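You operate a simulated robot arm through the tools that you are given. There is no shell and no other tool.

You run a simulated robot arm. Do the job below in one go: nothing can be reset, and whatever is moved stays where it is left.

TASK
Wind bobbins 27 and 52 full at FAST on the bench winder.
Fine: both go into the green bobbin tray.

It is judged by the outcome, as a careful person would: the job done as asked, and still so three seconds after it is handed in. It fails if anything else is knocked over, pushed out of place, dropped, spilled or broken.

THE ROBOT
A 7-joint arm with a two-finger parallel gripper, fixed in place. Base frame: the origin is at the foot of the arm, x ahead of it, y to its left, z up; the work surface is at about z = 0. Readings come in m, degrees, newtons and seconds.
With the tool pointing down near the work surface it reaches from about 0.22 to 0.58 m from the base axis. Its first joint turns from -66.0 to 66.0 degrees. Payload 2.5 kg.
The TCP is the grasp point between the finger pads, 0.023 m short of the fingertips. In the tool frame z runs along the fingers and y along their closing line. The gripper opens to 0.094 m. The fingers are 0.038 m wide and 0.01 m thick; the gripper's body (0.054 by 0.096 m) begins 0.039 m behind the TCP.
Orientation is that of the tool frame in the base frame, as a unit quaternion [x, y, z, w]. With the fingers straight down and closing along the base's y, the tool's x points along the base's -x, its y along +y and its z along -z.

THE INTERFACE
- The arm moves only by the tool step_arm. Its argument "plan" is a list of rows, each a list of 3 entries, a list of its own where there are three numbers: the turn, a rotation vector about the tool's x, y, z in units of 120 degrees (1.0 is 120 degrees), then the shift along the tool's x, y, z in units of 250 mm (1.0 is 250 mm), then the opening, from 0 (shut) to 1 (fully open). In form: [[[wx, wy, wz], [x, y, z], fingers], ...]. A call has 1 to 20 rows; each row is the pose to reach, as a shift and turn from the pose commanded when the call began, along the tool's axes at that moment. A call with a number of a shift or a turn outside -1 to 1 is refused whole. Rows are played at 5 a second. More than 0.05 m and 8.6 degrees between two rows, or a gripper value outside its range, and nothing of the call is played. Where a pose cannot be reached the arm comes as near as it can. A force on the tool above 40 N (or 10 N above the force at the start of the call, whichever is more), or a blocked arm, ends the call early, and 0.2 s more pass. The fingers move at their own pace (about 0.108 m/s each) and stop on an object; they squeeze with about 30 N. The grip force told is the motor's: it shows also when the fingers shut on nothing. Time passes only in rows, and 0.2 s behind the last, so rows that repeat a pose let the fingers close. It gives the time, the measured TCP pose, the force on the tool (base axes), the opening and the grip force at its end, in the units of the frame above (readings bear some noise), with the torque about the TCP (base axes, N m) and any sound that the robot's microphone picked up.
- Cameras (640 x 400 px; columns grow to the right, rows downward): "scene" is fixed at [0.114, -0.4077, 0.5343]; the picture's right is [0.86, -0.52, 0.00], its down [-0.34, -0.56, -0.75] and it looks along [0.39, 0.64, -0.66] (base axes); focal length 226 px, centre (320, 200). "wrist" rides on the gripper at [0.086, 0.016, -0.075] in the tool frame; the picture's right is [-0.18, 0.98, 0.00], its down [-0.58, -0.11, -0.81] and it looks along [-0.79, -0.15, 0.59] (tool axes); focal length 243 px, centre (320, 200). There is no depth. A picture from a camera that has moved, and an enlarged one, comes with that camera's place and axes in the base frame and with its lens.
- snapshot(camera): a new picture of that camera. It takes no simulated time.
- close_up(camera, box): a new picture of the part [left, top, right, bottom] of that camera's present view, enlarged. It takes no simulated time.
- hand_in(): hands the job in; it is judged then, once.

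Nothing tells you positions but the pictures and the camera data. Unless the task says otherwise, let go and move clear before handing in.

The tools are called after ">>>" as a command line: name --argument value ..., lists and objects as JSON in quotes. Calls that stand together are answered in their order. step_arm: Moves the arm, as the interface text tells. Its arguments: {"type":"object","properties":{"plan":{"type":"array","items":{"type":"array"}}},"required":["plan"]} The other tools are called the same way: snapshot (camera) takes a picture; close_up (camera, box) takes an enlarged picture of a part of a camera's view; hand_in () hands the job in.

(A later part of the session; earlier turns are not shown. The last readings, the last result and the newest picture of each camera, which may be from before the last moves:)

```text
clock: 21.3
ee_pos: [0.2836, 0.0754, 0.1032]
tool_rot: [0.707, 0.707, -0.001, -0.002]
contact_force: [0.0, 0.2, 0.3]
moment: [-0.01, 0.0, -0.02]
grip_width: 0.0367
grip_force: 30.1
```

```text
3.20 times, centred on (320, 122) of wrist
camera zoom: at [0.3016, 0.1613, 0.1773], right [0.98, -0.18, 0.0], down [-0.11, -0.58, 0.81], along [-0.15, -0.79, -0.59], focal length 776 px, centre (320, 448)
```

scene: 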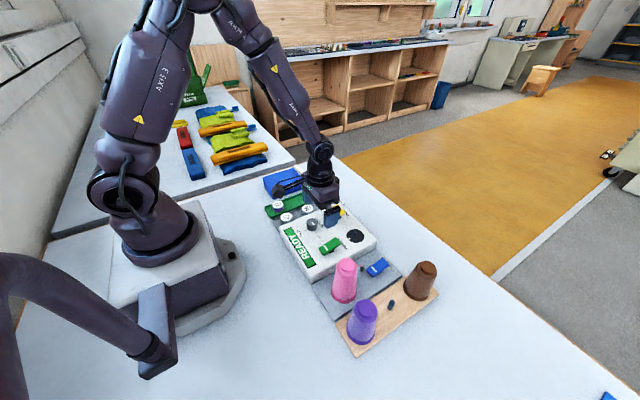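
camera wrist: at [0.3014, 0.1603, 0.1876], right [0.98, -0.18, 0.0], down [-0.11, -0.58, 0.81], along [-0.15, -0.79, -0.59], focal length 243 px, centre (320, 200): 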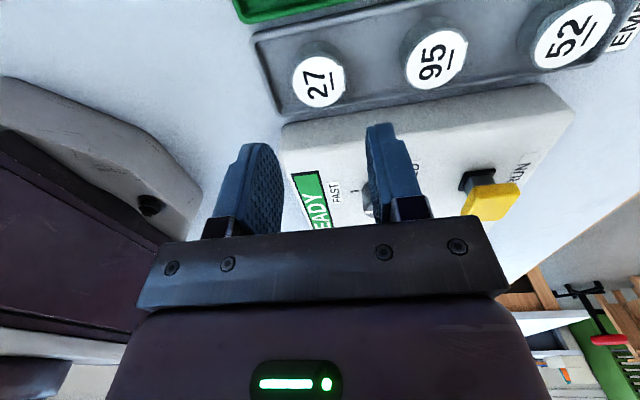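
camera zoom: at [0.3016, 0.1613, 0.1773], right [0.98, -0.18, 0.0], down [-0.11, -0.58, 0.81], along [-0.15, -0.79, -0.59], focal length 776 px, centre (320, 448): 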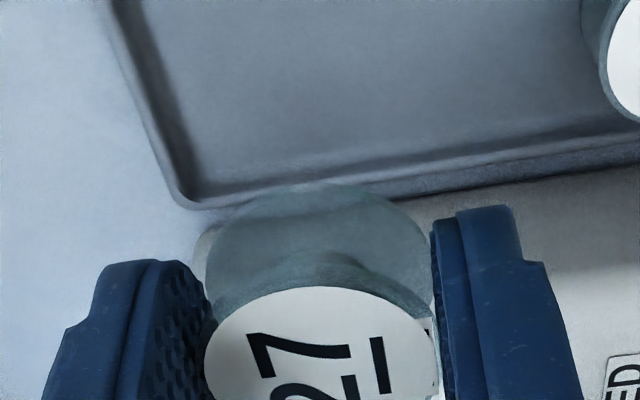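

Bobbin 27 is held upright at 36.7 mm. I'll carry it high over the console to just above the spindle peg.

>>> step_arm --plan '[[[0, 0, 0], [0, 0, -0.12], 0], [[0, 0, 0], [-0.1, 0.07, -0.12], 0], [[0, 0, 0], [-0.21, 0.14, -0.12], 0], [[0, 0, 0], [-0.32, 0.22, -0.12], 0], [[0, 0, 0], [-0.43, 0.3, -0.12], 0], [[0, 0, 0], [-0.54, 0.37, -0.12], 0], [[0, 0, 0], [-0.65, 0.44, -0.12], 0], [[0, 0, 0], [-0.74, 0.504, -0.12], 0], [[0, 0, 0], [-0.74, 0.504, -0.06], 0], [[0, 0, 0], [-0.74, 0.504, -0.02], 0], [[0, 0, 0], [-0.74, 0.504, -0.02], 0]]'

>>> close_up --camera "scene" --box '[310, 200, 400, 260]'

>>> snapshot --camera "wrist"

>>> close_up --camera "wrist" --box '[240, 90, 400, 190]'

```text
clock: 23.7
ee_pos: [0.4103, -0.1085, 0.1064]
tool_rot: [0.706, 0.708, 0.0, -0.002]
contact_force: [-0.3, -0.1, 0.0]
moment: [-0.03, 0.03, 0.0]
grip_width: 0.0365
grip_force: 29.9
```

```text
6.67 times, centred on (355, 230) of scene
camera zoom: at [0.114, -0.4077, 0.5343], right [0.86, -0.52, 0.0], down [-0.34, -0.56, -0.75], along [0.39, 0.64, -0.66], focal length 1508 px, centre (87, 0)
```

zoom: 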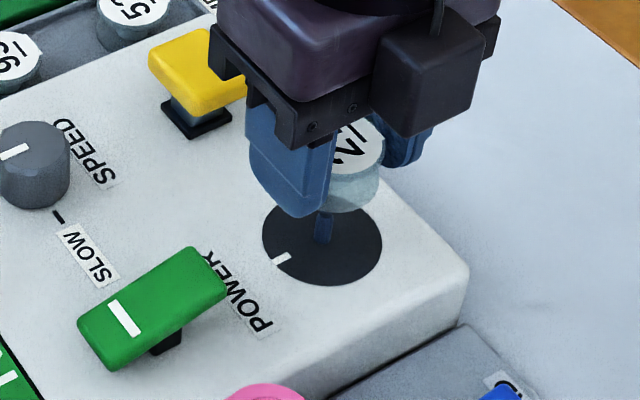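

```text
taken
camera wrist: at [0.4275, -0.023, 0.1811], right [0.98, -0.18, 0.0], down [-0.11, -0.58, 0.81], along [-0.15, -0.79, -0.59], focal length 243 px, centre (320, 200)
```

wrist: 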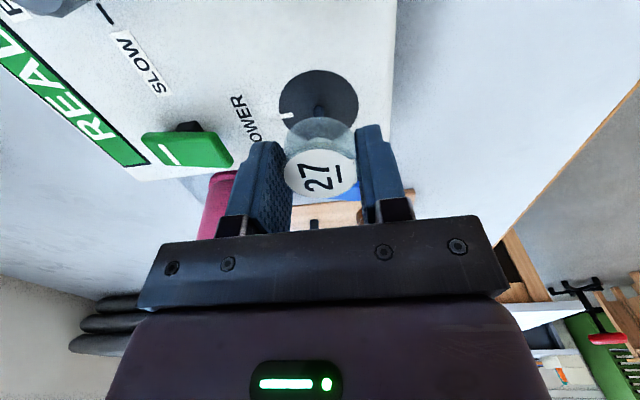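

```text
4.00 times, centred on (320, 140) of wrist
camera zoom: at [0.4275, -0.023, 0.1811], right [0.98, -0.18, 0.0], down [-0.11, -0.58, 0.81], along [-0.15, -0.79, -0.59], focal length 970 px, centre (320, 440)
```

zoom: 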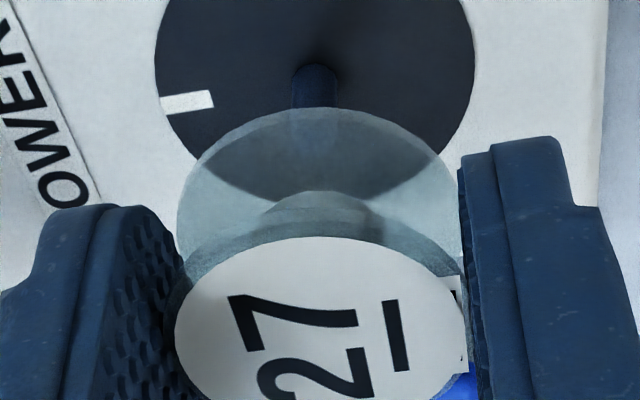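

Bobbin 27 is hovering above the peg. I'll zoom in to measure the remaining offset between the bobbin axis and the peg before lowering.

>>> close_up --camera "scene" --box '[340, 210, 380, 246]'

>>> close_up --camera "wrist" --box '[265, 60, 375, 130]'

>>> close_up --camera "wrist" --box '[265, 110, 375, 210]'

```text
11.11 times, centred on (360, 228) of scene
camera zoom: at [0.114, -0.4077, 0.5343], right [0.86, -0.52, 0.0], down [-0.34, -0.56, -0.75], along [0.39, 0.64, -0.66], focal length 2513 px, centre (-124, -111)
```

zoom: 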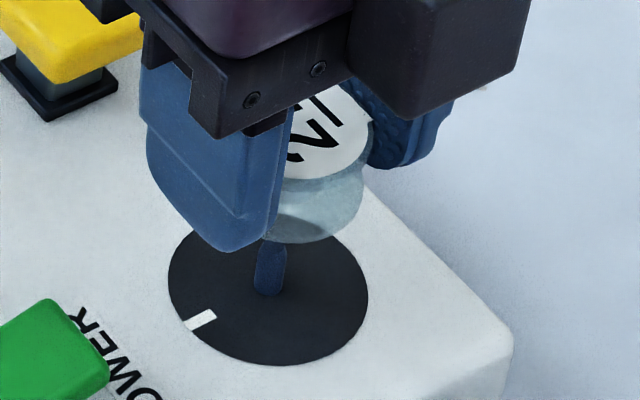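

```text
5.71 times, centred on (320, 95) of wrist
camera zoom: at [0.4275, -0.023, 0.1811], right [0.98, -0.18, 0.0], down [-0.11, -0.58, 0.81], along [-0.15, -0.79, -0.59], focal length 1386 px, centre (320, 800)
```

zoom: 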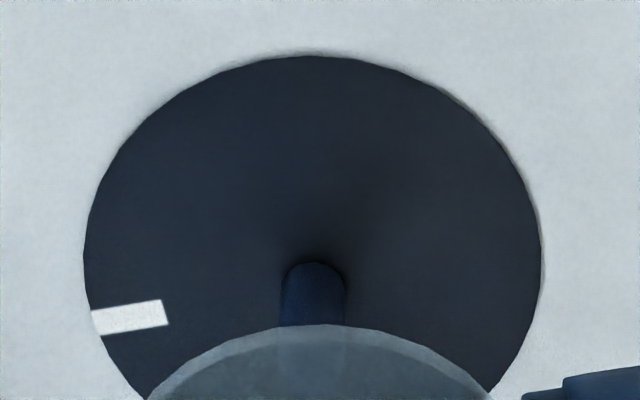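

```text
4.00 times, centred on (320, 160) of wrist
camera zoom: at [0.4275, -0.023, 0.1811], right [0.98, -0.18, 0.0], down [-0.11, -0.58, 0.81], along [-0.15, -0.79, -0.59], focal length 970 px, centre (320, 360)
```

zoom: 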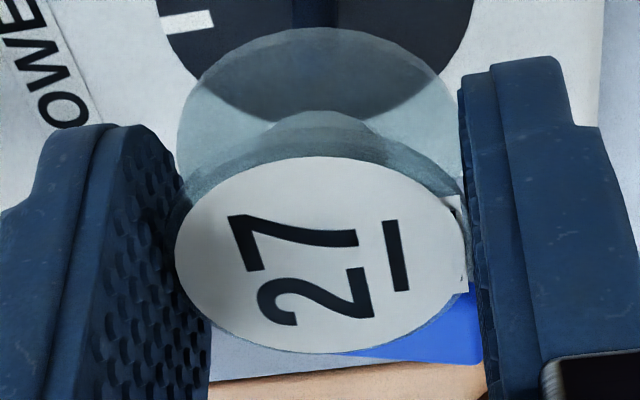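

The bobbin axis is at about (0.411, -0.1105) and the peg at (0.410, -0.111), nearly aligned. I'll lower in small steps and watch the force around the peg tip.

>>> step_arm --plan '[[[0, 0, 0], [-0.002, -0.003, 0.02], 0], [[0, 0, 0], [-0.002, -0.003, 0.04], 0], [[0, 0, 0], [-0.002, -0.003, 0.06], 0], [[0, 0, 0], [-0.002, -0.003, 0.08], 0], [[0, 0, 0], [-0.002, -0.003, 0.09], 0], [[0, 0, 0], [-0.002, -0.003, 0.1], 0], [[0, 0, 0], [-0.002, -0.003, 0.1], 0]]'

>>> close_up --camera "scene" --box '[340, 210, 380, 246]'

>>> close_up --camera "wrist" --box '[265, 90, 375, 190]'

```text
clock: 25.3
ee_pos: [0.4117, -0.1097, 0.0823]
tool_rot: [0.706, 0.708, -0.001, -0.002]
contact_force: [0.6, 0.3, -0.4]
moment: [-0.02, 0.01, -0.01]
grip_width: 0.0368
grip_force: 30.0
```

```text
11.11 times, centred on (360, 228) of scene
camera zoom: at [0.114, -0.4077, 0.5343], right [0.86, -0.52, 0.0], down [-0.34, -0.56, -0.75], along [0.39, 0.64, -0.66], focal length 2513 px, centre (-124, -111)
```

zoom: 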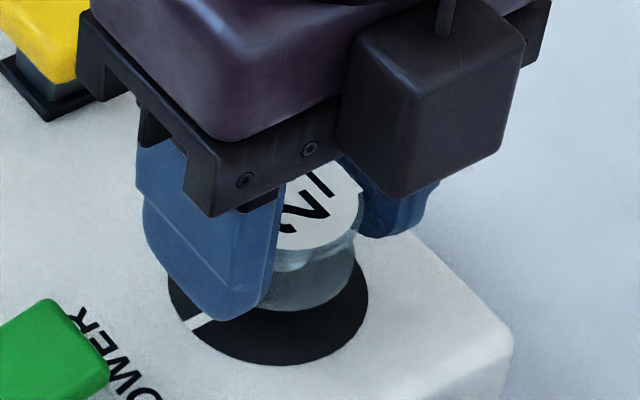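

```text
4.00 times, centred on (320, 140) of wrist
camera zoom: at [0.428, -0.0238, 0.1567], right [0.98, -0.18, 0.0], down [-0.11, -0.58, 0.81], along [-0.15, -0.79, -0.59], focal length 970 px, centre (320, 440)
```

zoom: 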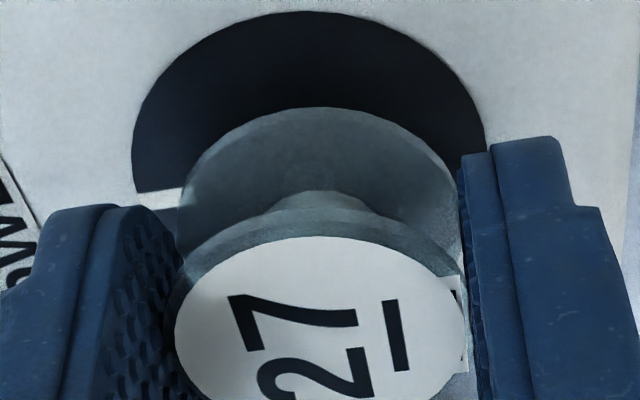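

There's no contact yet, and the bobbin looks about 1.5 mm too far in +x. I'll correct that and check again.

>>> step_arm --plan '[[[0, 0, 0], [0.002, -0.006, 0], 0], [[0, 0, 0], [0.002, -0.006, 0], 0], [[0, 0, 0], [0.002, -0.006, 0], 0]]'

>>> close_up --camera "scene" --box '[345, 220, 375, 246]'

>>> close_up --camera "wrist" --box '[265, 80, 375, 150]'

```text
clock: 26.1
ee_pos: [0.4084, -0.1085, 0.0812]
tool_rot: [0.706, 0.708, -0.001, -0.001]
contact_force: [-0.9, 0.5, 0.8]
moment: [-0.01, 0.04, -0.01]
grip_width: 0.0369
grip_force: 29.8
```

```text
15.38 times, centred on (360, 233) of scene
camera zoom: at [0.114, -0.4077, 0.5343], right [0.86, -0.52, 0.0], down [-0.34, -0.56, -0.75], along [0.39, 0.64, -0.66], focal length 3479 px, centre (-295, -308)
```

zoom: 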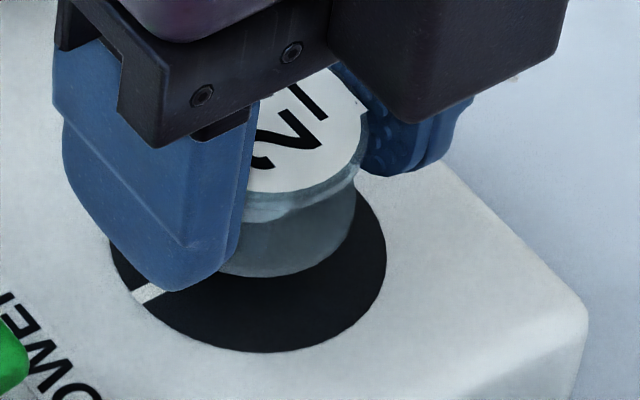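

```text
5.71 times, centred on (320, 115) of wrist
camera zoom: at [0.4262, -0.0227, 0.1566], right [0.98, -0.18, 0.0], down [-0.11, -0.58, 0.81], along [-0.15, -0.79, -0.59], focal length 1386 px, centre (320, 686)
```

zoom: 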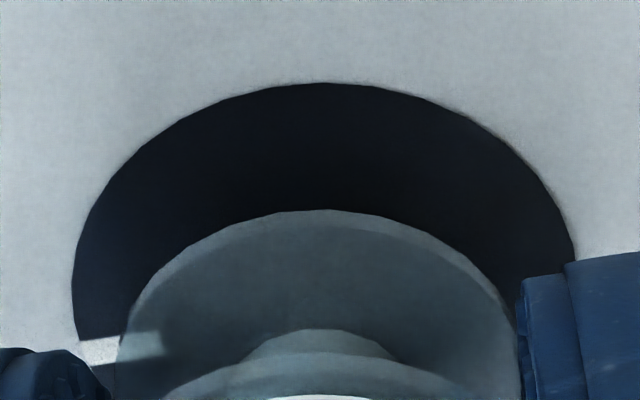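

Both views now show the bobbin axis within about 1 mm of the peg. I'll lower slowly onto the spindle.

>>> step_arm --plan '[[[0, 0, 0], [-0.001, 0.001, 0.01], 0], [[0, 0, 0], [-0.001, 0.001, 0.02], 0], [[0, 0, 0], [-0.001, 0.001, 0.028], 0], [[0, 0, 0], [-0.001, 0.001, 0.036], 0], [[0, 0, 0], [-0.001, 0.001, 0.036], 0]]'

>>> close_up --camera "scene" --box '[345, 220, 375, 246]'

>>> close_up --camera "wrist" --box '[265, 80, 375, 150]'

```text
clock: 27.3
ee_pos: [0.4086, -0.1095, 0.0739]
tool_rot: [0.707, 0.708, 0.0, -0.001]
contact_force: [0.9, 0.2, -0.6]
moment: [-0.01, -0.01, 0.01]
grip_width: 0.0365
grip_force: 30.1
```

```text
15.38 times, centred on (360, 233) of scene
camera zoom: at [0.114, -0.4077, 0.5343], right [0.86, -0.52, 0.0], down [-0.34, -0.56, -0.75], along [0.39, 0.64, -0.66], focal length 3479 px, centre (-295, -308)
```

zoom: 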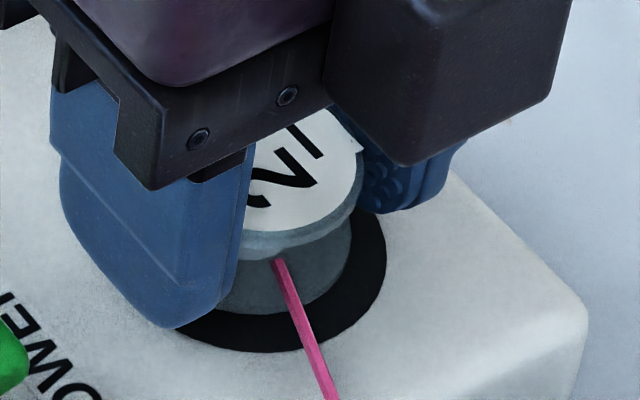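

```text
5.71 times, centred on (320, 115) of wrist
camera zoom: at [0.4254, -0.024, 0.1484], right [0.98, -0.18, 0.0], down [-0.11, -0.58, 0.81], along [-0.15, -0.79, -0.59], focal length 1386 px, centre (320, 686)
```

zoom: 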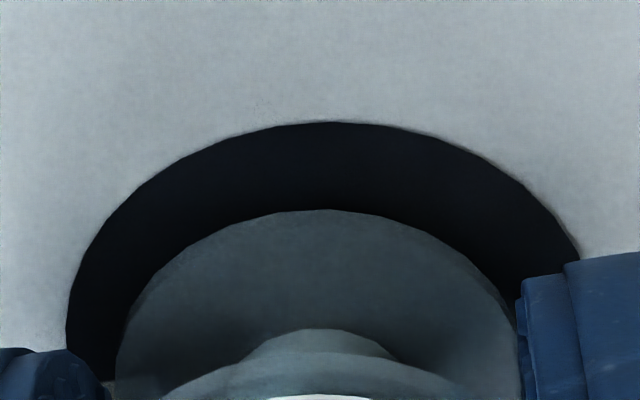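

The pink thread has attached to the bobbin, so the spindle has taken it. I'll lower the last few millimetres, release and back off upward.

>>> step_arm --plan '[[[0, 0, 0], [0, 0, 0.006], 0], [[0, 0, 0], [0, 0, 0.012], 0], [[0, 0, 0], [0, 0, 0.015], 0], [[0, 0, 0], [0, 0, 0.015], 0]]'

>>> close_up --camera "scene" --box '[345, 220, 375, 246]'

>>> close_up --camera "wrist" --box '[265, 80, 375, 150]'

```text
clock: 28.3
ee_pos: [0.4082, -0.1078, 0.0707]
tool_rot: [0.707, 0.707, -0.001, -0.002]
contact_force: [0.4, 0.0, -0.3]
moment: [0.0, -0.01, 0.02]
grip_width: 0.0366
grip_force: 29.9
```

```text
15.38 times, centred on (360, 233) of scene
camera zoom: at [0.114, -0.4077, 0.5343], right [0.86, -0.52, 0.0], down [-0.34, -0.56, -0.75], along [0.39, 0.64, -0.66], focal length 3479 px, centre (-295, -308)
```

zoom: 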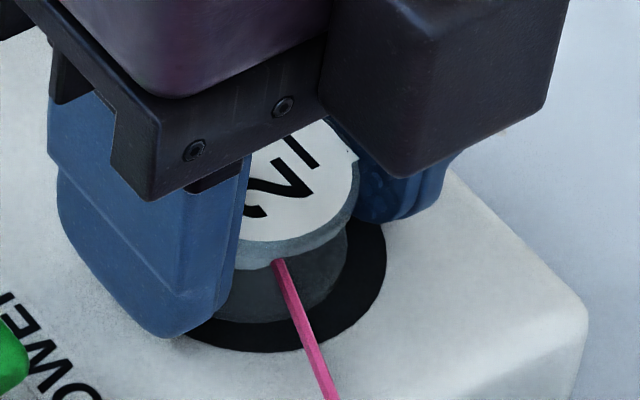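

```text
5.71 times, centred on (320, 115) of wrist
camera zoom: at [0.4256, -0.0233, 0.1448], right [0.98, -0.18, 0.0], down [-0.11, -0.58, 0.81], along [-0.15, -0.79, -0.59], focal length 1386 px, centre (320, 686)
```

zoom: 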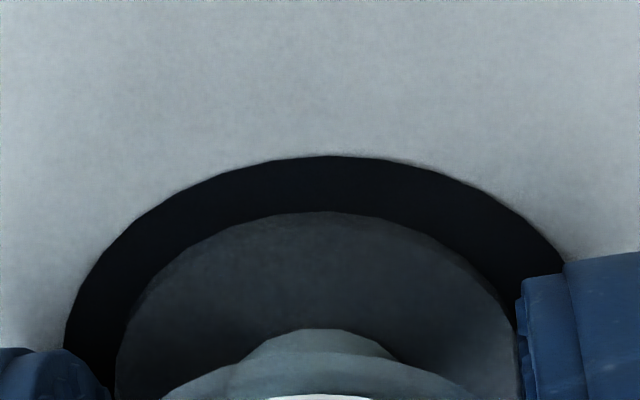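

The bobbin is seated on the disc. I'll release and rise.

>>> step_arm --plan '[[[0, 0, 0], [0, 0, 0.002], 0.55], [[0, 0, 0], [0, 0, 0.002], 0.55], [[0, 0, 0], [0, 0, -0.06], 0.55], [[0, 0, 0], [0, 0, -0.14], 0.55], [[0, 0, 0], [0, 0, -0.24], 0.55], [[0, 0, 0], [0, 0, -0.24], 0.55]]'

>>> close_up --camera "scene" --box '[300, 190, 400, 280]'

>>> snapshot --camera "wrist"

```text
clock: 29.7
ee_pos: [0.4094, -0.1077, 0.13]
tool_rot: [0.707, 0.707, -0.001, -0.002]
contact_force: [0.9, -0.9, 0.6]
moment: [0.0, 0.03, 0.03]
grip_width: 0.0518
grip_force: 0.1
```

```text
4.44 times, centred on (350, 235) of scene
camera zoom: at [0.114, -0.4076, 0.5343], right [0.86, -0.52, 0.0], down [-0.34, -0.56, -0.75], along [0.39, 0.64, -0.66], focal length 1005 px, centre (187, 44)
```

zoom: 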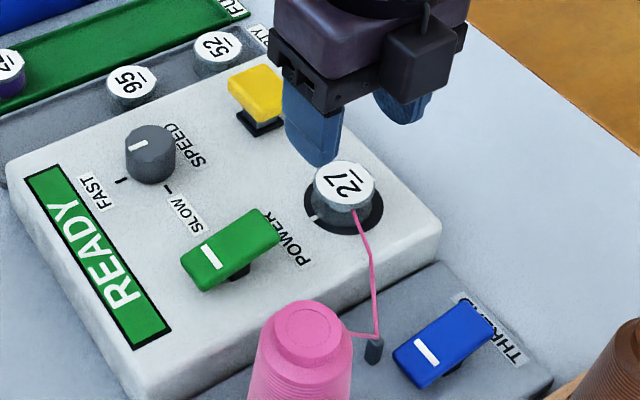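

```text
taken
camera wrist: at [0.4264, -0.0222, 0.2042], right [0.98, -0.18, 0.0], down [-0.11, -0.58, 0.81], along [-0.15, -0.79, -0.59], focal length 243 px, centre (320, 200)
```

wrist: 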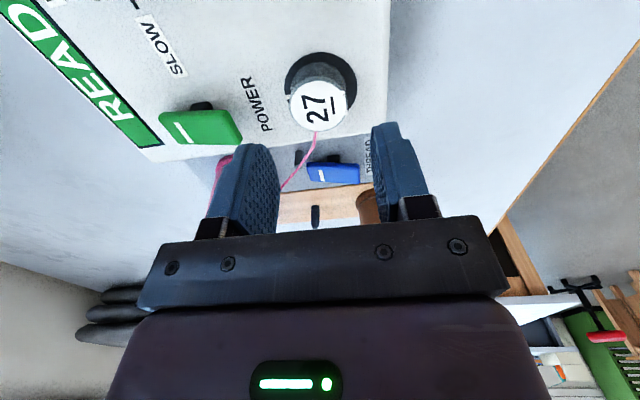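

Bobbin 27 is on the spindle and threaded, and the display still reads READY. I'll close the fingers and move over the yellow RUN cap at about (0.404, -0.0235).

>>> step_arm --plan '[[[0, 0, 0], [0.1, -0.007, 0], 0], [[0, 0, 0], [0.22, -0.014, 0], 0], [[0, 0, 0], [0.337, -0.0216, 0], 0], [[0, 0, 0], [0.337, -0.0216, 0.05], 0], [[0, 0, 0], [0.337, -0.0216, 0.09], 0], [[0, 0, 0], [0.337, -0.0216, 0.09], 0]]'

>>> close_up --camera "scene" --box '[300, 180, 400, 260]'

>>> snapshot --camera "wrist"

```text
clock: 31.1
ee_pos: [0.4028, -0.0273, 0.1058]
tool_rot: [0.706, 0.708, -0.001, -0.001]
contact_force: [0.4, -0.4, 0.9]
moment: [0.02, -0.01, -0.02]
grip_width: 0.0
grip_force: 30.0
```

```text
5.00 times, centred on (350, 220) of scene
camera zoom: at [0.114, -0.4076, 0.5343], right [0.86, -0.52, 0.0], down [-0.34, -0.56, -0.75], along [0.39, 0.64, -0.66], focal length 1131 px, centre (170, 100)
```

zoom: 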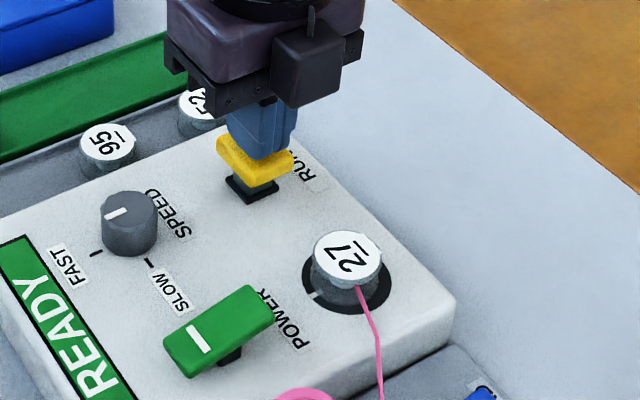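

```text
taken
camera wrist: at [0.4202, 0.0586, 0.1809], right [0.98, -0.18, 0.0], down [-0.11, -0.58, 0.81], along [-0.15, -0.79, -0.59], focal length 243 px, centre (320, 200)
```

wrist: 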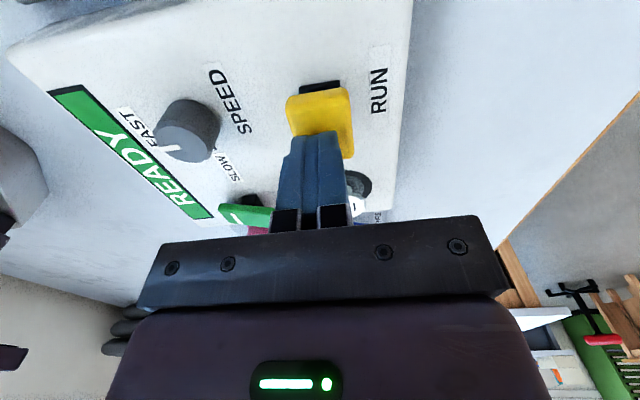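

I'm above the cap and will shift 5 mm toward its centre, then press down in small steps, watching force and sound.

>>> step_arm --plan '[[[0, 0, 0], [0.02, 0.004, 0], 0], [[0, 0, 0], [0.02, 0.004, 0.015], 0], [[0, 0, 0], [0.02, 0.004, 0.03], 0], [[0, 0, 0], [0.02, 0.004, 0.04], 0], [[0, 0, 0], [0.02, 0.004, 0.048], 0], [[0, 0, 0], [0.02, 0.004, 0.056], 0]]'

>>> close_up --camera "scene" --box '[280, 180, 400, 280]'

```text
clock: 32.5
ee_pos: [0.4034, -0.0203, 0.0925]
tool_rot: [0.707, 0.708, 0.001, -0.002]
contact_force: [-0.4, 1.1, 1.9]
moment: [-0.03, -0.01, 0.0]
grip_width: 0.0
grip_force: 29.9
```

```text
4.00 times, centred on (340, 230) of scene
camera zoom: at [0.114, -0.4076, 0.5343], right [0.86, -0.52, 0.0], down [-0.34, -0.56, -0.75], along [0.39, 0.64, -0.66], focal length 905 px, centre (240, 80)
```

zoom: 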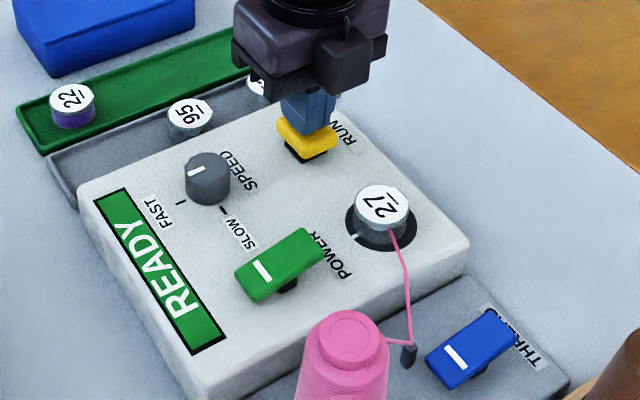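

Light contact (about 2 N), and the cap is going down. I'll press a little further.

>>> step_arm --plan '[[[0, 0, 0], [0, 0, 0.006], 0], [[0, 0, 0], [0, 0, 0.012], 0], [[0, 0, 0], [0, 0, 0.018], 0]]'

>>> close_up --camera "scene" --box '[280, 180, 400, 280]'

```text
clock: 33.3
ee_pos: [0.404, -0.0196, 0.0893]
tool_rot: [0.706, 0.708, 0.001, -0.002]
contact_force: [-0.1, -0.6, 0.0]
moment: [0.05, 0.0, -0.03]
grip_width: 0.0
grip_force: 29.7
```

```text
4.00 times, centred on (340, 230) of scene
camera zoom: at [0.114, -0.4076, 0.5343], right [0.86, -0.52, 0.0], down [-0.34, -0.56, -0.75], along [0.39, 0.64, -0.66], focal length 905 px, centre (240, 80)
```

zoom: 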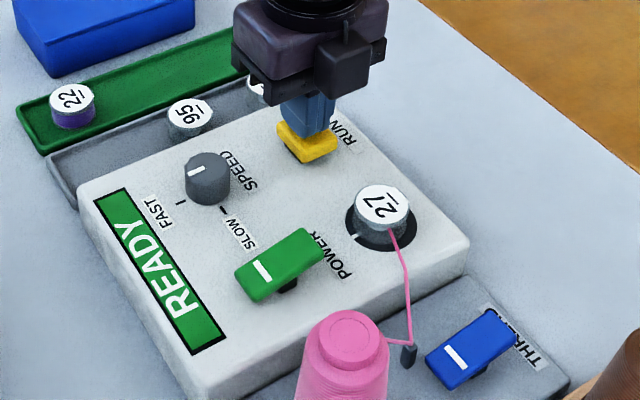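

The cap has sunk more with almost no force, and the display still says READY. I'll press a few more millimetres.

>>> step_arm --plan '[[[0, 0, 0], [0, 0, 0.006], 0], [[0, 0, 0], [0, 0, 0.012], 0], [[0, 0, 0], [0, 0, 0.018], 0]]'

>>> close_up --camera "scene" --box '[280, 180, 400, 280]'

>>> close_up --camera "scene" --box '[340, 195, 380, 225]'

```text
clock: 34.1
ee_pos: [0.405, -0.0191, 0.0847]
tool_rot: [0.706, 0.708, 0.001, -0.001]
contact_force: [0.0, 2.3, 9.4]
moment: [-0.17, -0.01, -0.06]
grip_width: 0.0
grip_force: 29.9
```

```text
4.00 times, centred on (340, 230) of scene
camera zoom: at [0.114, -0.4076, 0.5343], right [0.86, -0.52, 0.0], down [-0.34, -0.56, -0.75], along [0.39, 0.64, -0.66], focal length 905 px, centre (240, 80)
```

zoom: 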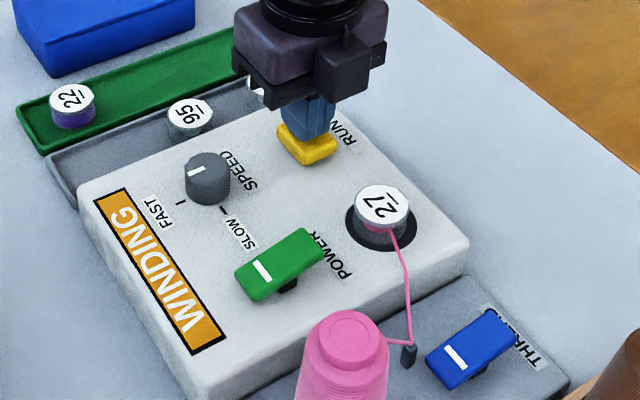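

```text
13.33 times, centred on (360, 210) of scene
camera zoom: at [0.114, -0.4076, 0.5343], right [0.86, -0.52, 0.0], down [-0.34, -0.56, -0.75], along [0.39, 0.64, -0.66], focal length 3015 px, centre (-213, 67)
```

zoom: 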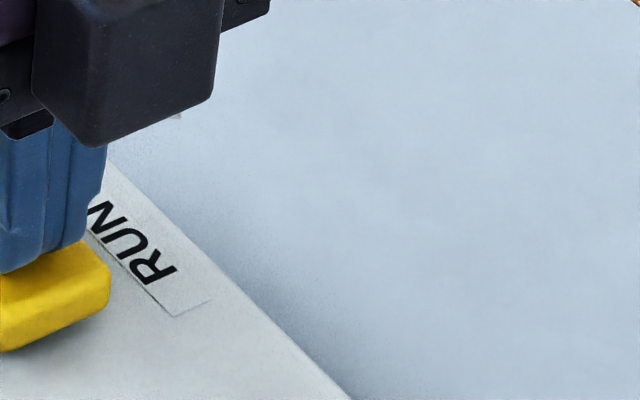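

The display now reads WINDING and pink thread is building on bobbin 27. I'll ease off slightly to learn whether it keeps running when released.

>>> step_arm --plan '[[[0, 0, 0], [0, 0, -0.02], 0], [[0, 0, 0], [0, 0, -0.05], 0]]'

>>> close_up --camera "scene" --box '[280, 180, 400, 280]'

>>> close_up --camera "scene" --box '[355, 218, 395, 250]'

```text
clock: 34.7
ee_pos: [0.403, -0.0187, 0.098]
tool_rot: [0.708, 0.707, -0.001, -0.002]
contact_force: [-0.6, 0.4, -1.0]
moment: [-0.02, 0.01, 0.0]
grip_width: 0.0002
grip_force: 30.2
```

```text
4.00 times, centred on (340, 230) of scene
camera zoom: at [0.114, -0.4077, 0.5343], right [0.86, -0.52, 0.0], down [-0.34, -0.56, -0.75], along [0.39, 0.64, -0.66], focal length 905 px, centre (240, 80)
```

zoom: 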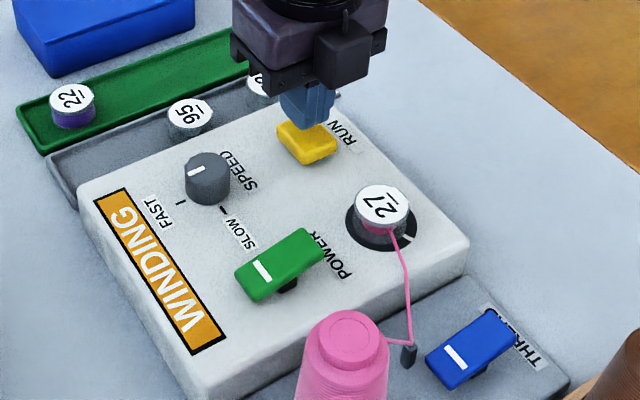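

```text
12.50 times, centred on (375, 234) of scene
camera zoom: at [0.114, -0.4077, 0.5343], right [0.86, -0.52, 0.0], down [-0.34, -0.56, -0.75], along [0.39, 0.64, -0.66], focal length 2827 px, centre (-368, -225)
```

zoom: 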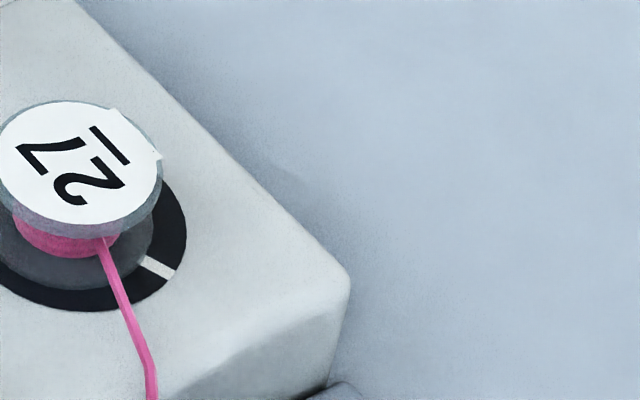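

RUN latches and winding continues at FAST. I'll hover above the cap and watch the bobbin fill.

>>> step_arm --plan '[[[0, 0, 0], [0, 0, 0], 0], [[0, 0, 0], [0, 0, 0], 0], [[0, 0, 0], [0, 0, 0], 0], [[0, 0, 0], [0, 0, 0], 0]]'

>>> close_up --camera "scene" --box '[280, 180, 400, 280]'

>>> close_up --camera "scene" --box '[345, 215, 385, 247]'

```text
clock: 35.7
ee_pos: [0.4033, -0.0196, 0.0975]
tool_rot: [0.707, 0.707, -0.001, -0.002]
contact_force: [0.6, -0.2, -0.5]
moment: [0.01, 0.05, 0.01]
grip_width: 0.0
grip_force: 30.0
```

```text
4.00 times, centred on (340, 230) of scene
camera zoom: at [0.114, -0.4077, 0.5343], right [0.86, -0.52, 0.0], down [-0.34, -0.56, -0.75], along [0.39, 0.64, -0.66], focal length 905 px, centre (240, 80)
```

zoom: 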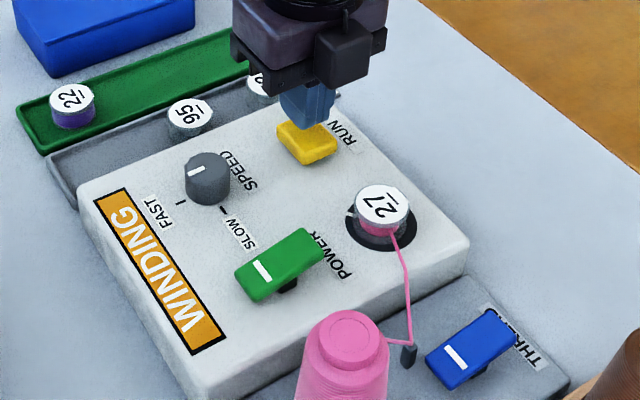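

```text
12.50 times, centred on (365, 231) of scene
camera zoom: at [0.114, -0.4077, 0.5343], right [0.86, -0.52, 0.0], down [-0.34, -0.56, -0.75], along [0.39, 0.64, -0.66], focal length 2827 px, centre (-242, -188)
```

zoom: 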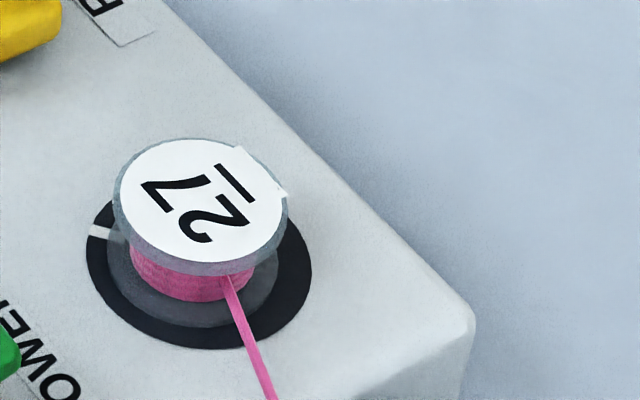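

The pink winding is growing. I'll keep waiting in short intervals.

>>> step_arm --plan '[[[0, 0, 0], [0, 0, 0], 0], [[0, 0, 0], [0, 0, 0], 0], [[0, 0, 0], [0, 0, 0], 0], [[0, 0, 0], [0, 0, 0], 0], [[0, 0, 0], [0, 0, 0], 0]]'

>>> close_up --camera "scene" --box '[280, 180, 400, 280]'

>>> close_up --camera "scene" --box '[345, 215, 385, 247]'

```text
clock: 36.9
ee_pos: [0.4039, -0.0198, 0.0976]
tool_rot: [0.706, 0.708, -0.001, -0.001]
contact_force: [0.2, -0.2, 0.1]
moment: [0.01, -0.02, 0.02]
grip_width: 0.0003
grip_force: 30.3
```

```text
4.00 times, centred on (340, 230) of scene
camera zoom: at [0.114, -0.4077, 0.5343], right [0.86, -0.52, 0.0], down [-0.34, -0.56, -0.75], along [0.39, 0.64, -0.66], focal length 905 px, centre (240, 80)
```

zoom: 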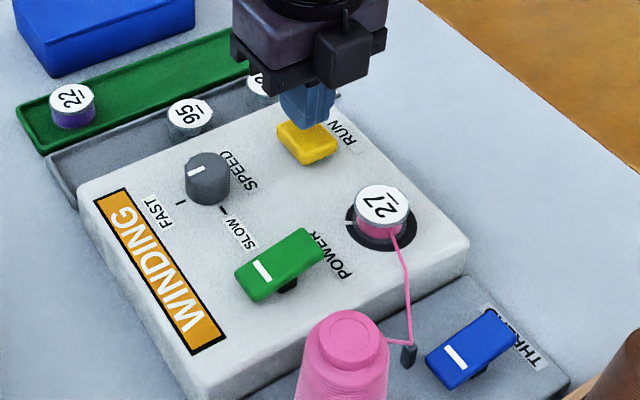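

```text
12.50 times, centred on (365, 231) of scene
camera zoom: at [0.114, -0.4077, 0.5343], right [0.86, -0.52, 0.0], down [-0.34, -0.56, -0.75], along [0.39, 0.64, -0.66], focal length 2827 px, centre (-242, -188)
```

zoom: 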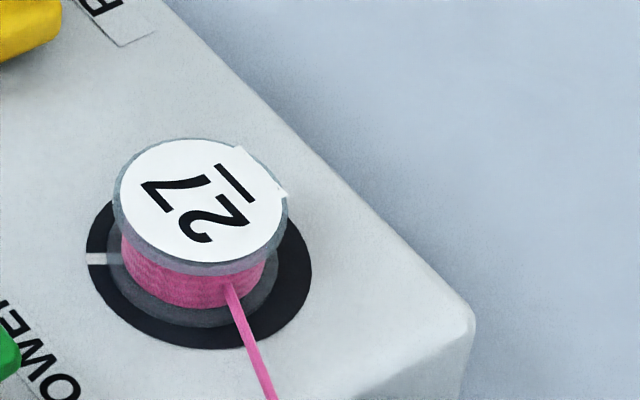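

It's more than halfway. I'll check at shorter intervals.

>>> step_arm --plan '[[[0, 0, 0], [0, 0, 0], 0], [[0, 0, 0], [0, 0, 0], 0]]'

>>> close_up --camera "scene" --box '[280, 180, 400, 280]'

>>> close_up --camera "scene" --box '[345, 215, 385, 247]'

>>> close_up --camera "scene" --box '[265, 190, 305, 222]'

```text
clock: 37.5
ee_pos: [0.4036, -0.0189, 0.0976]
tool_rot: [0.707, 0.707, 0.0, -0.002]
contact_force: [0.1, 0.2, -0.9]
moment: [0.02, -0.04, -0.03]
grip_width: 0.0
grip_force: 29.8
```

```text
4.00 times, centred on (340, 230) of scene
camera zoom: at [0.114, -0.4077, 0.5343], right [0.86, -0.52, 0.0], down [-0.34, -0.56, -0.75], along [0.39, 0.64, -0.66], focal length 905 px, centre (240, 80)
```

zoom: 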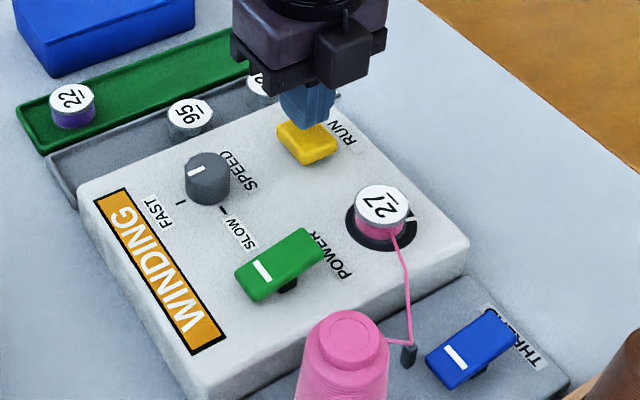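

```text
12.50 times, centred on (365, 231) of scene
camera zoom: at [0.114, -0.4077, 0.5343], right [0.86, -0.52, 0.0], down [-0.34, -0.56, -0.75], along [0.39, 0.64, -0.66], focal length 2827 px, centre (-242, -188)
```

zoom: 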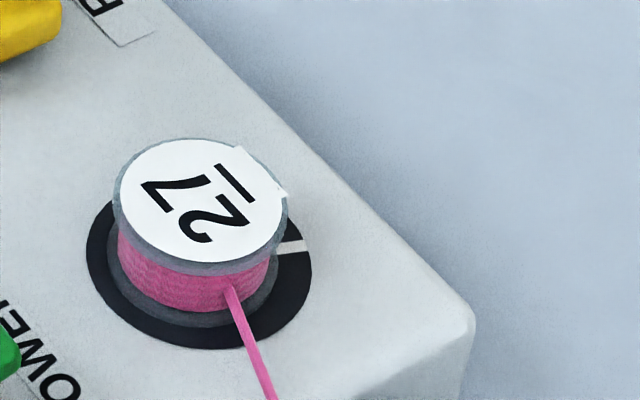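

```text
12.50 times, centred on (285, 206) of scene
camera zoom: at [0.114, -0.4077, 0.5343], right [0.86, -0.52, 0.0], down [-0.34, -0.56, -0.75], along [0.39, 0.64, -0.66], focal length 2827 px, centre (758, 125)
```

zoom: 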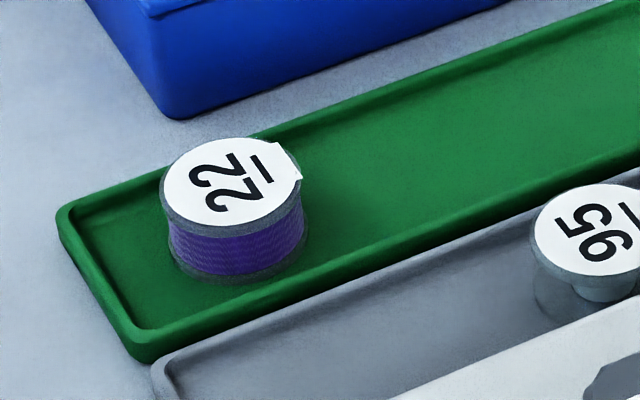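

Bobbin 22 shows what full looks like, with the thread about 0.93 of the flange width; 27 is at about 0.87. I'll continue briefly.

>>> step_arm --plan '[[[0, 0, 0], [0, 0, 0], 0], [[0, 0, 0], [0, 0, 0], 0]]'

>>> close_up --camera "scene" --box '[280, 180, 400, 280]'

>>> close_up --camera "scene" --box '[345, 215, 385, 247]'

```text
clock: 38.1
ee_pos: [0.4038, -0.02, 0.0972]
tool_rot: [0.707, 0.707, -0.001, -0.002]
contact_force: [-0.1, -0.3, 0.8]
moment: [-0.04, 0.01, 0.03]
grip_width: 0.0002
grip_force: 30.5
```

```text
4.00 times, centred on (340, 230) of scene
camera zoom: at [0.114, -0.4077, 0.5343], right [0.86, -0.52, 0.0], down [-0.34, -0.56, -0.75], along [0.39, 0.64, -0.66], focal length 905 px, centre (240, 80)
```

zoom: 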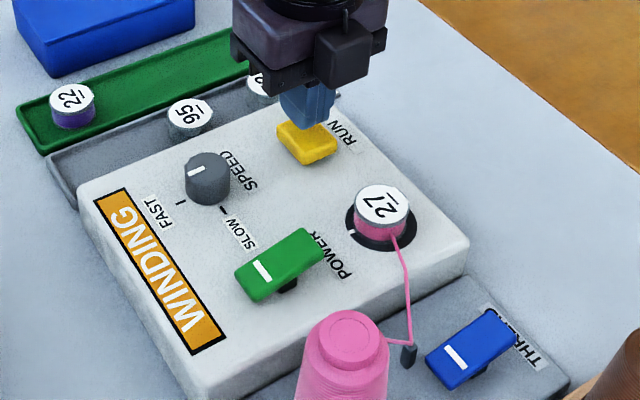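

```text
12.50 times, centred on (365, 231) of scene
camera zoom: at [0.114, -0.4077, 0.5343], right [0.86, -0.52, 0.0], down [-0.34, -0.56, -0.75], along [0.39, 0.64, -0.66], focal length 2827 px, centre (-242, -188)
```

zoom: 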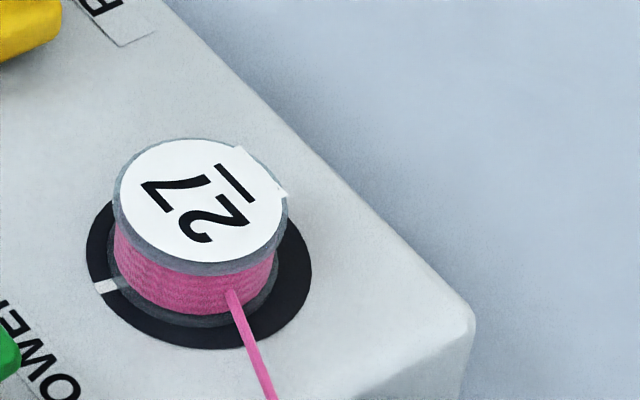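

It's almost full. I'll take one more short step.

>>> step_arm --plan '[[[0, 0, 0], [0, 0, 0], 0]]'

>>> close_up --camera "scene" --box '[280, 180, 400, 280]'

>>> close_up --camera "scene" --box '[345, 215, 385, 247]'

```text
clock: 38.5
ee_pos: [0.4034, -0.0193, 0.0986]
tool_rot: [0.706, 0.708, -0.001, -0.001]
contact_force: [-0.4, 1.2, 0.4]
moment: [0.0, 0.03, -0.01]
grip_width: 0.0001
grip_force: 29.6
```

```text
4.00 times, centred on (340, 230) of scene
camera zoom: at [0.114, -0.4076, 0.5343], right [0.86, -0.52, 0.0], down [-0.34, -0.56, -0.75], along [0.39, 0.64, -0.66], focal length 905 px, centre (240, 80)
```

zoom: 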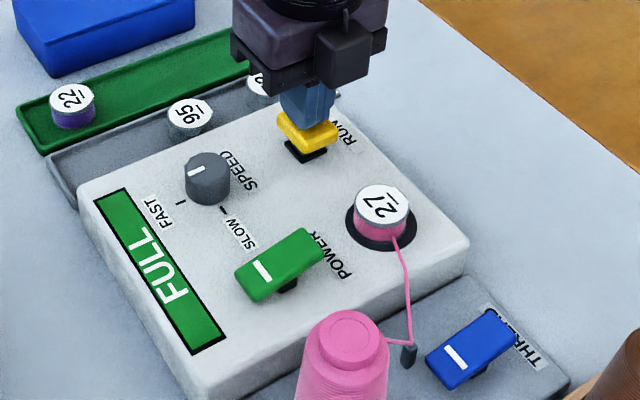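

```text
12.50 times, centred on (365, 231) of scene
camera zoom: at [0.114, -0.4076, 0.5343], right [0.86, -0.52, 0.0], down [-0.34, -0.56, -0.75], along [0.39, 0.64, -0.66], focal length 2827 px, centre (-242, -188)
```

zoom: 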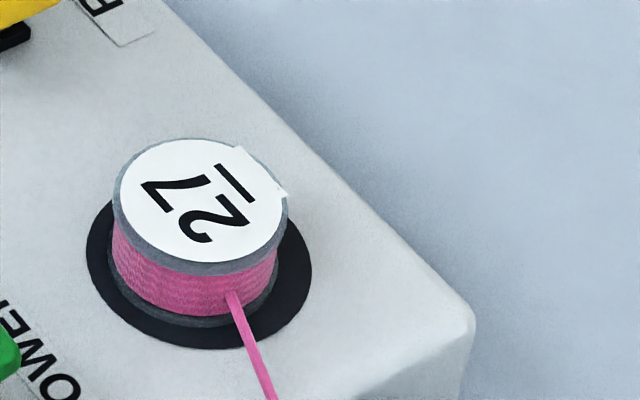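

The display reads FULL and RUN popped up by itself. The thread still ties bobbin 27 to the cone, so before lifting it I'll try the blue THREAD rocker to release it. I'm moving above the rocker's raised far end.

>>> step_arm --plan '[[[0, 0, 0], [0, 0, -0.12], 0], [[0, 0, 0], [-0.12, 0.012, -0.14], 0], [[0, 0, 0], [-0.26, 0.026, -0.16], 0], [[0, 0, 0], [-0.4, 0.04, -0.16], 0], [[0, 0, 0], [-0.54, 0.054, -0.16], 0], [[0, 0, 0], [-0.66, 0.068, -0.16], 0], [[0, 0, 0], [-0.771, 0.082, -0.16], 0], [[0, 0, 0], [-0.771, 0.082, -0.1], 0], [[0, 0, 0], [-0.771, 0.082, -0.06], 0], [[0, 0, 0], [-0.771, 0.082, -0.06], 0]]'

>>> snapshot --camera "wrist"

>>> close_up --camera "scene" --box '[320, 210, 440, 300]'

>>> close_up --camera "wrist" --box '[240, 70, 400, 180]'

```text
clock: 40.7
ee_pos: [0.4259, -0.2125, 0.1107]
tool_rot: [0.706, 0.708, -0.001, -0.002]
contact_force: [0.2, -0.1, 0.4]
moment: [0.01, 0.01, -0.01]
grip_width: 0.0001
grip_force: 30.6
```

```text
taken
camera wrist: at [0.444, -0.127, 0.1857], right [0.98, -0.18, 0.0], down [-0.11, -0.58, 0.81], along [-0.15, -0.79, -0.59], focal length 243 px, centre (320, 200)
```

wrist: 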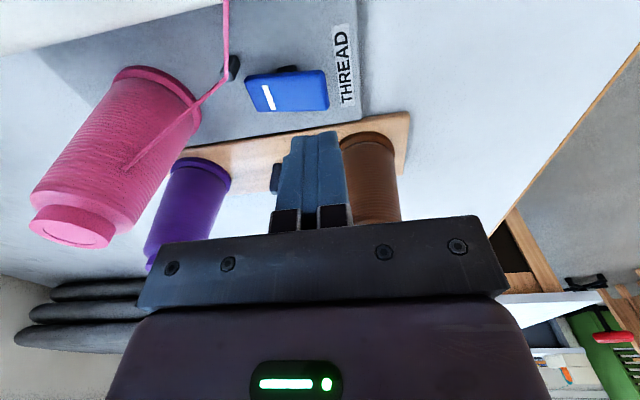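

```text
4.44 times, centred on (380, 255) of scene
camera zoom: at [0.114, -0.4077, 0.5343], right [0.86, -0.52, 0.0], down [-0.34, -0.56, -0.75], along [0.39, 0.64, -0.66], focal length 1005 px, centre (53, -44)
```

zoom: 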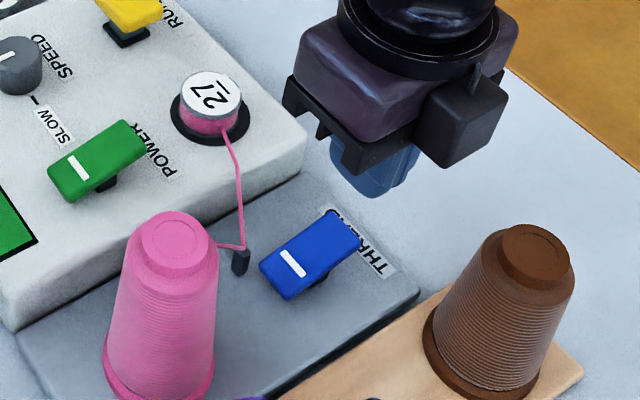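

```text
3.64 times, centred on (320, 125) of wrist
camera zoom: at [0.444, -0.127, 0.1857], right [0.98, -0.18, 0.0], down [-0.11, -0.58, 0.81], along [-0.15, -0.79, -0.59], focal length 882 px, centre (320, 473)
```

zoom: 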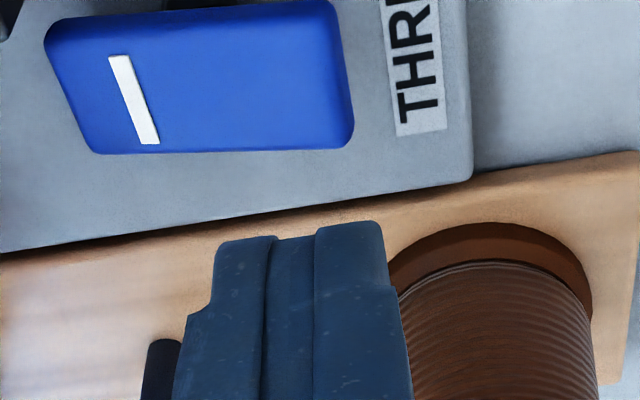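

The rocker spans x 0.376 to 0.432 at y -0.2115. I'll press its raised end near x 0.424 in small steps.

>>> step_arm --plan '[[[0, 0, 0], [0.003, -0.008, 0.08], 0], [[0, 0, 0], [0.003, -0.008, 0.16], 0], [[0, 0, 0], [0.003, -0.008, 0.2], 0], [[0, 0, 0], [0.003, -0.008, 0.215], 0], [[0, 0, 0], [0.003, -0.008, 0.23], 0], [[0, 0, 0], [0.003, -0.008, 0.24], 0]]'

>>> close_up --camera "scene" --box '[320, 210, 440, 300]'

```text
clock: 42.1
ee_pos: [0.4253, -0.212, 0.0534]
tool_rot: [0.707, 0.708, 0.001, -0.001]
contact_force: [-9.0, 7.2, 29.9]
moment: [0.15, 0.53, -0.06]
grip_width: 0.0
grip_force: 29.4
```

```text
4.44 times, centred on (380, 255) of scene
camera zoom: at [0.1139, -0.4076, 0.5344], right [0.86, -0.52, 0.0], down [-0.34, -0.56, -0.75], along [0.39, 0.64, -0.66], focal length 1005 px, centre (53, -44)
```

zoom: 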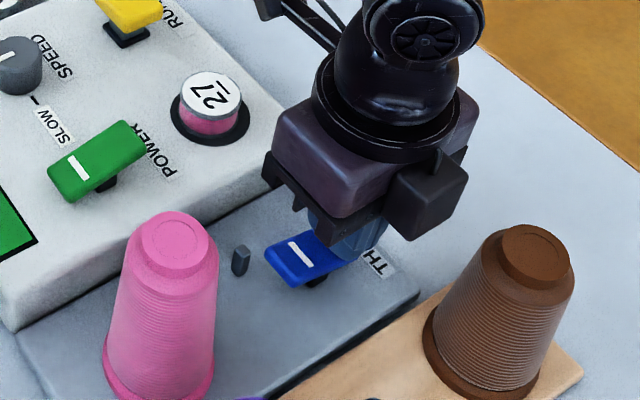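

The THREAD rocker tipped and the thread is released from bobbin 27. I'll retract and check that it stays.

>>> step_arm --plan '[[[0, 0, 0], [0, 0, -0.03], 0], [[0, 0, 0], [0, 0, -0.12], 0], [[0, 0, 0], [0, 0, -0.22], 0], [[0, 0, 0], [0, 0, -0.3], 0], [[0, 0, 0], [0, 0, -0.3], 0]]'

>>> close_up --camera "scene" --box '[280, 200, 440, 300]'

>>> snapshot --camera "wrist"

```text
clock: 43.3
ee_pos: [0.4226, -0.2096, 0.1282]
tool_rot: [0.706, 0.708, -0.001, -0.002]
contact_force: [0.4, 0.5, -0.4]
moment: [0.01, 0.01, 0.0]
grip_width: 0.0004
grip_force: 30.4
```

```text
4.00 times, centred on (360, 250) of scene
camera zoom: at [0.114, -0.4076, 0.5343], right [0.86, -0.52, 0.0], down [-0.34, -0.56, -0.75], along [0.39, 0.64, -0.66], focal length 905 px, centre (160, 0)
```

zoom: 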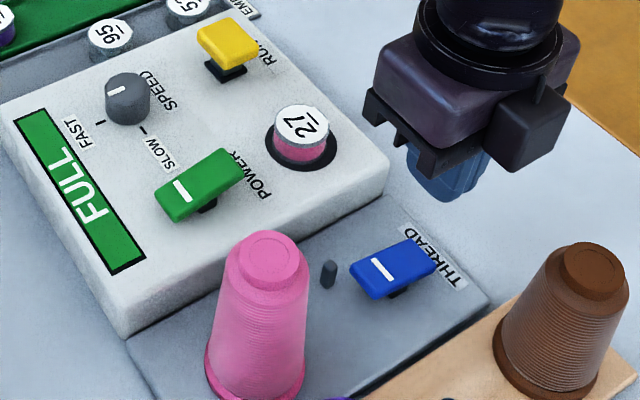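

```text
taken
camera wrist: at [0.4399, -0.1253, 0.2019], right [0.98, -0.18, 0.0], down [-0.11, -0.58, 0.81], along [-0.15, -0.79, -0.59], focal length 243 px, centre (320, 200)
```

wrist: 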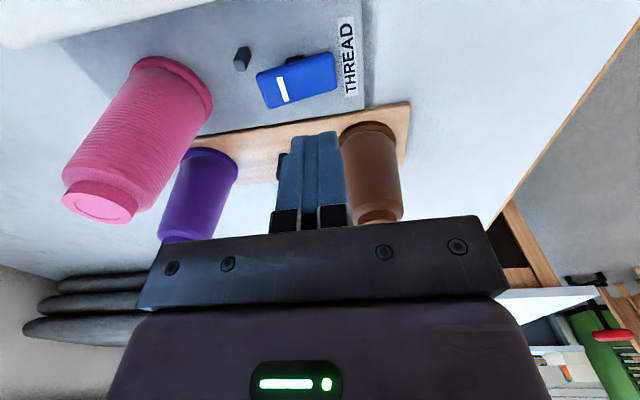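

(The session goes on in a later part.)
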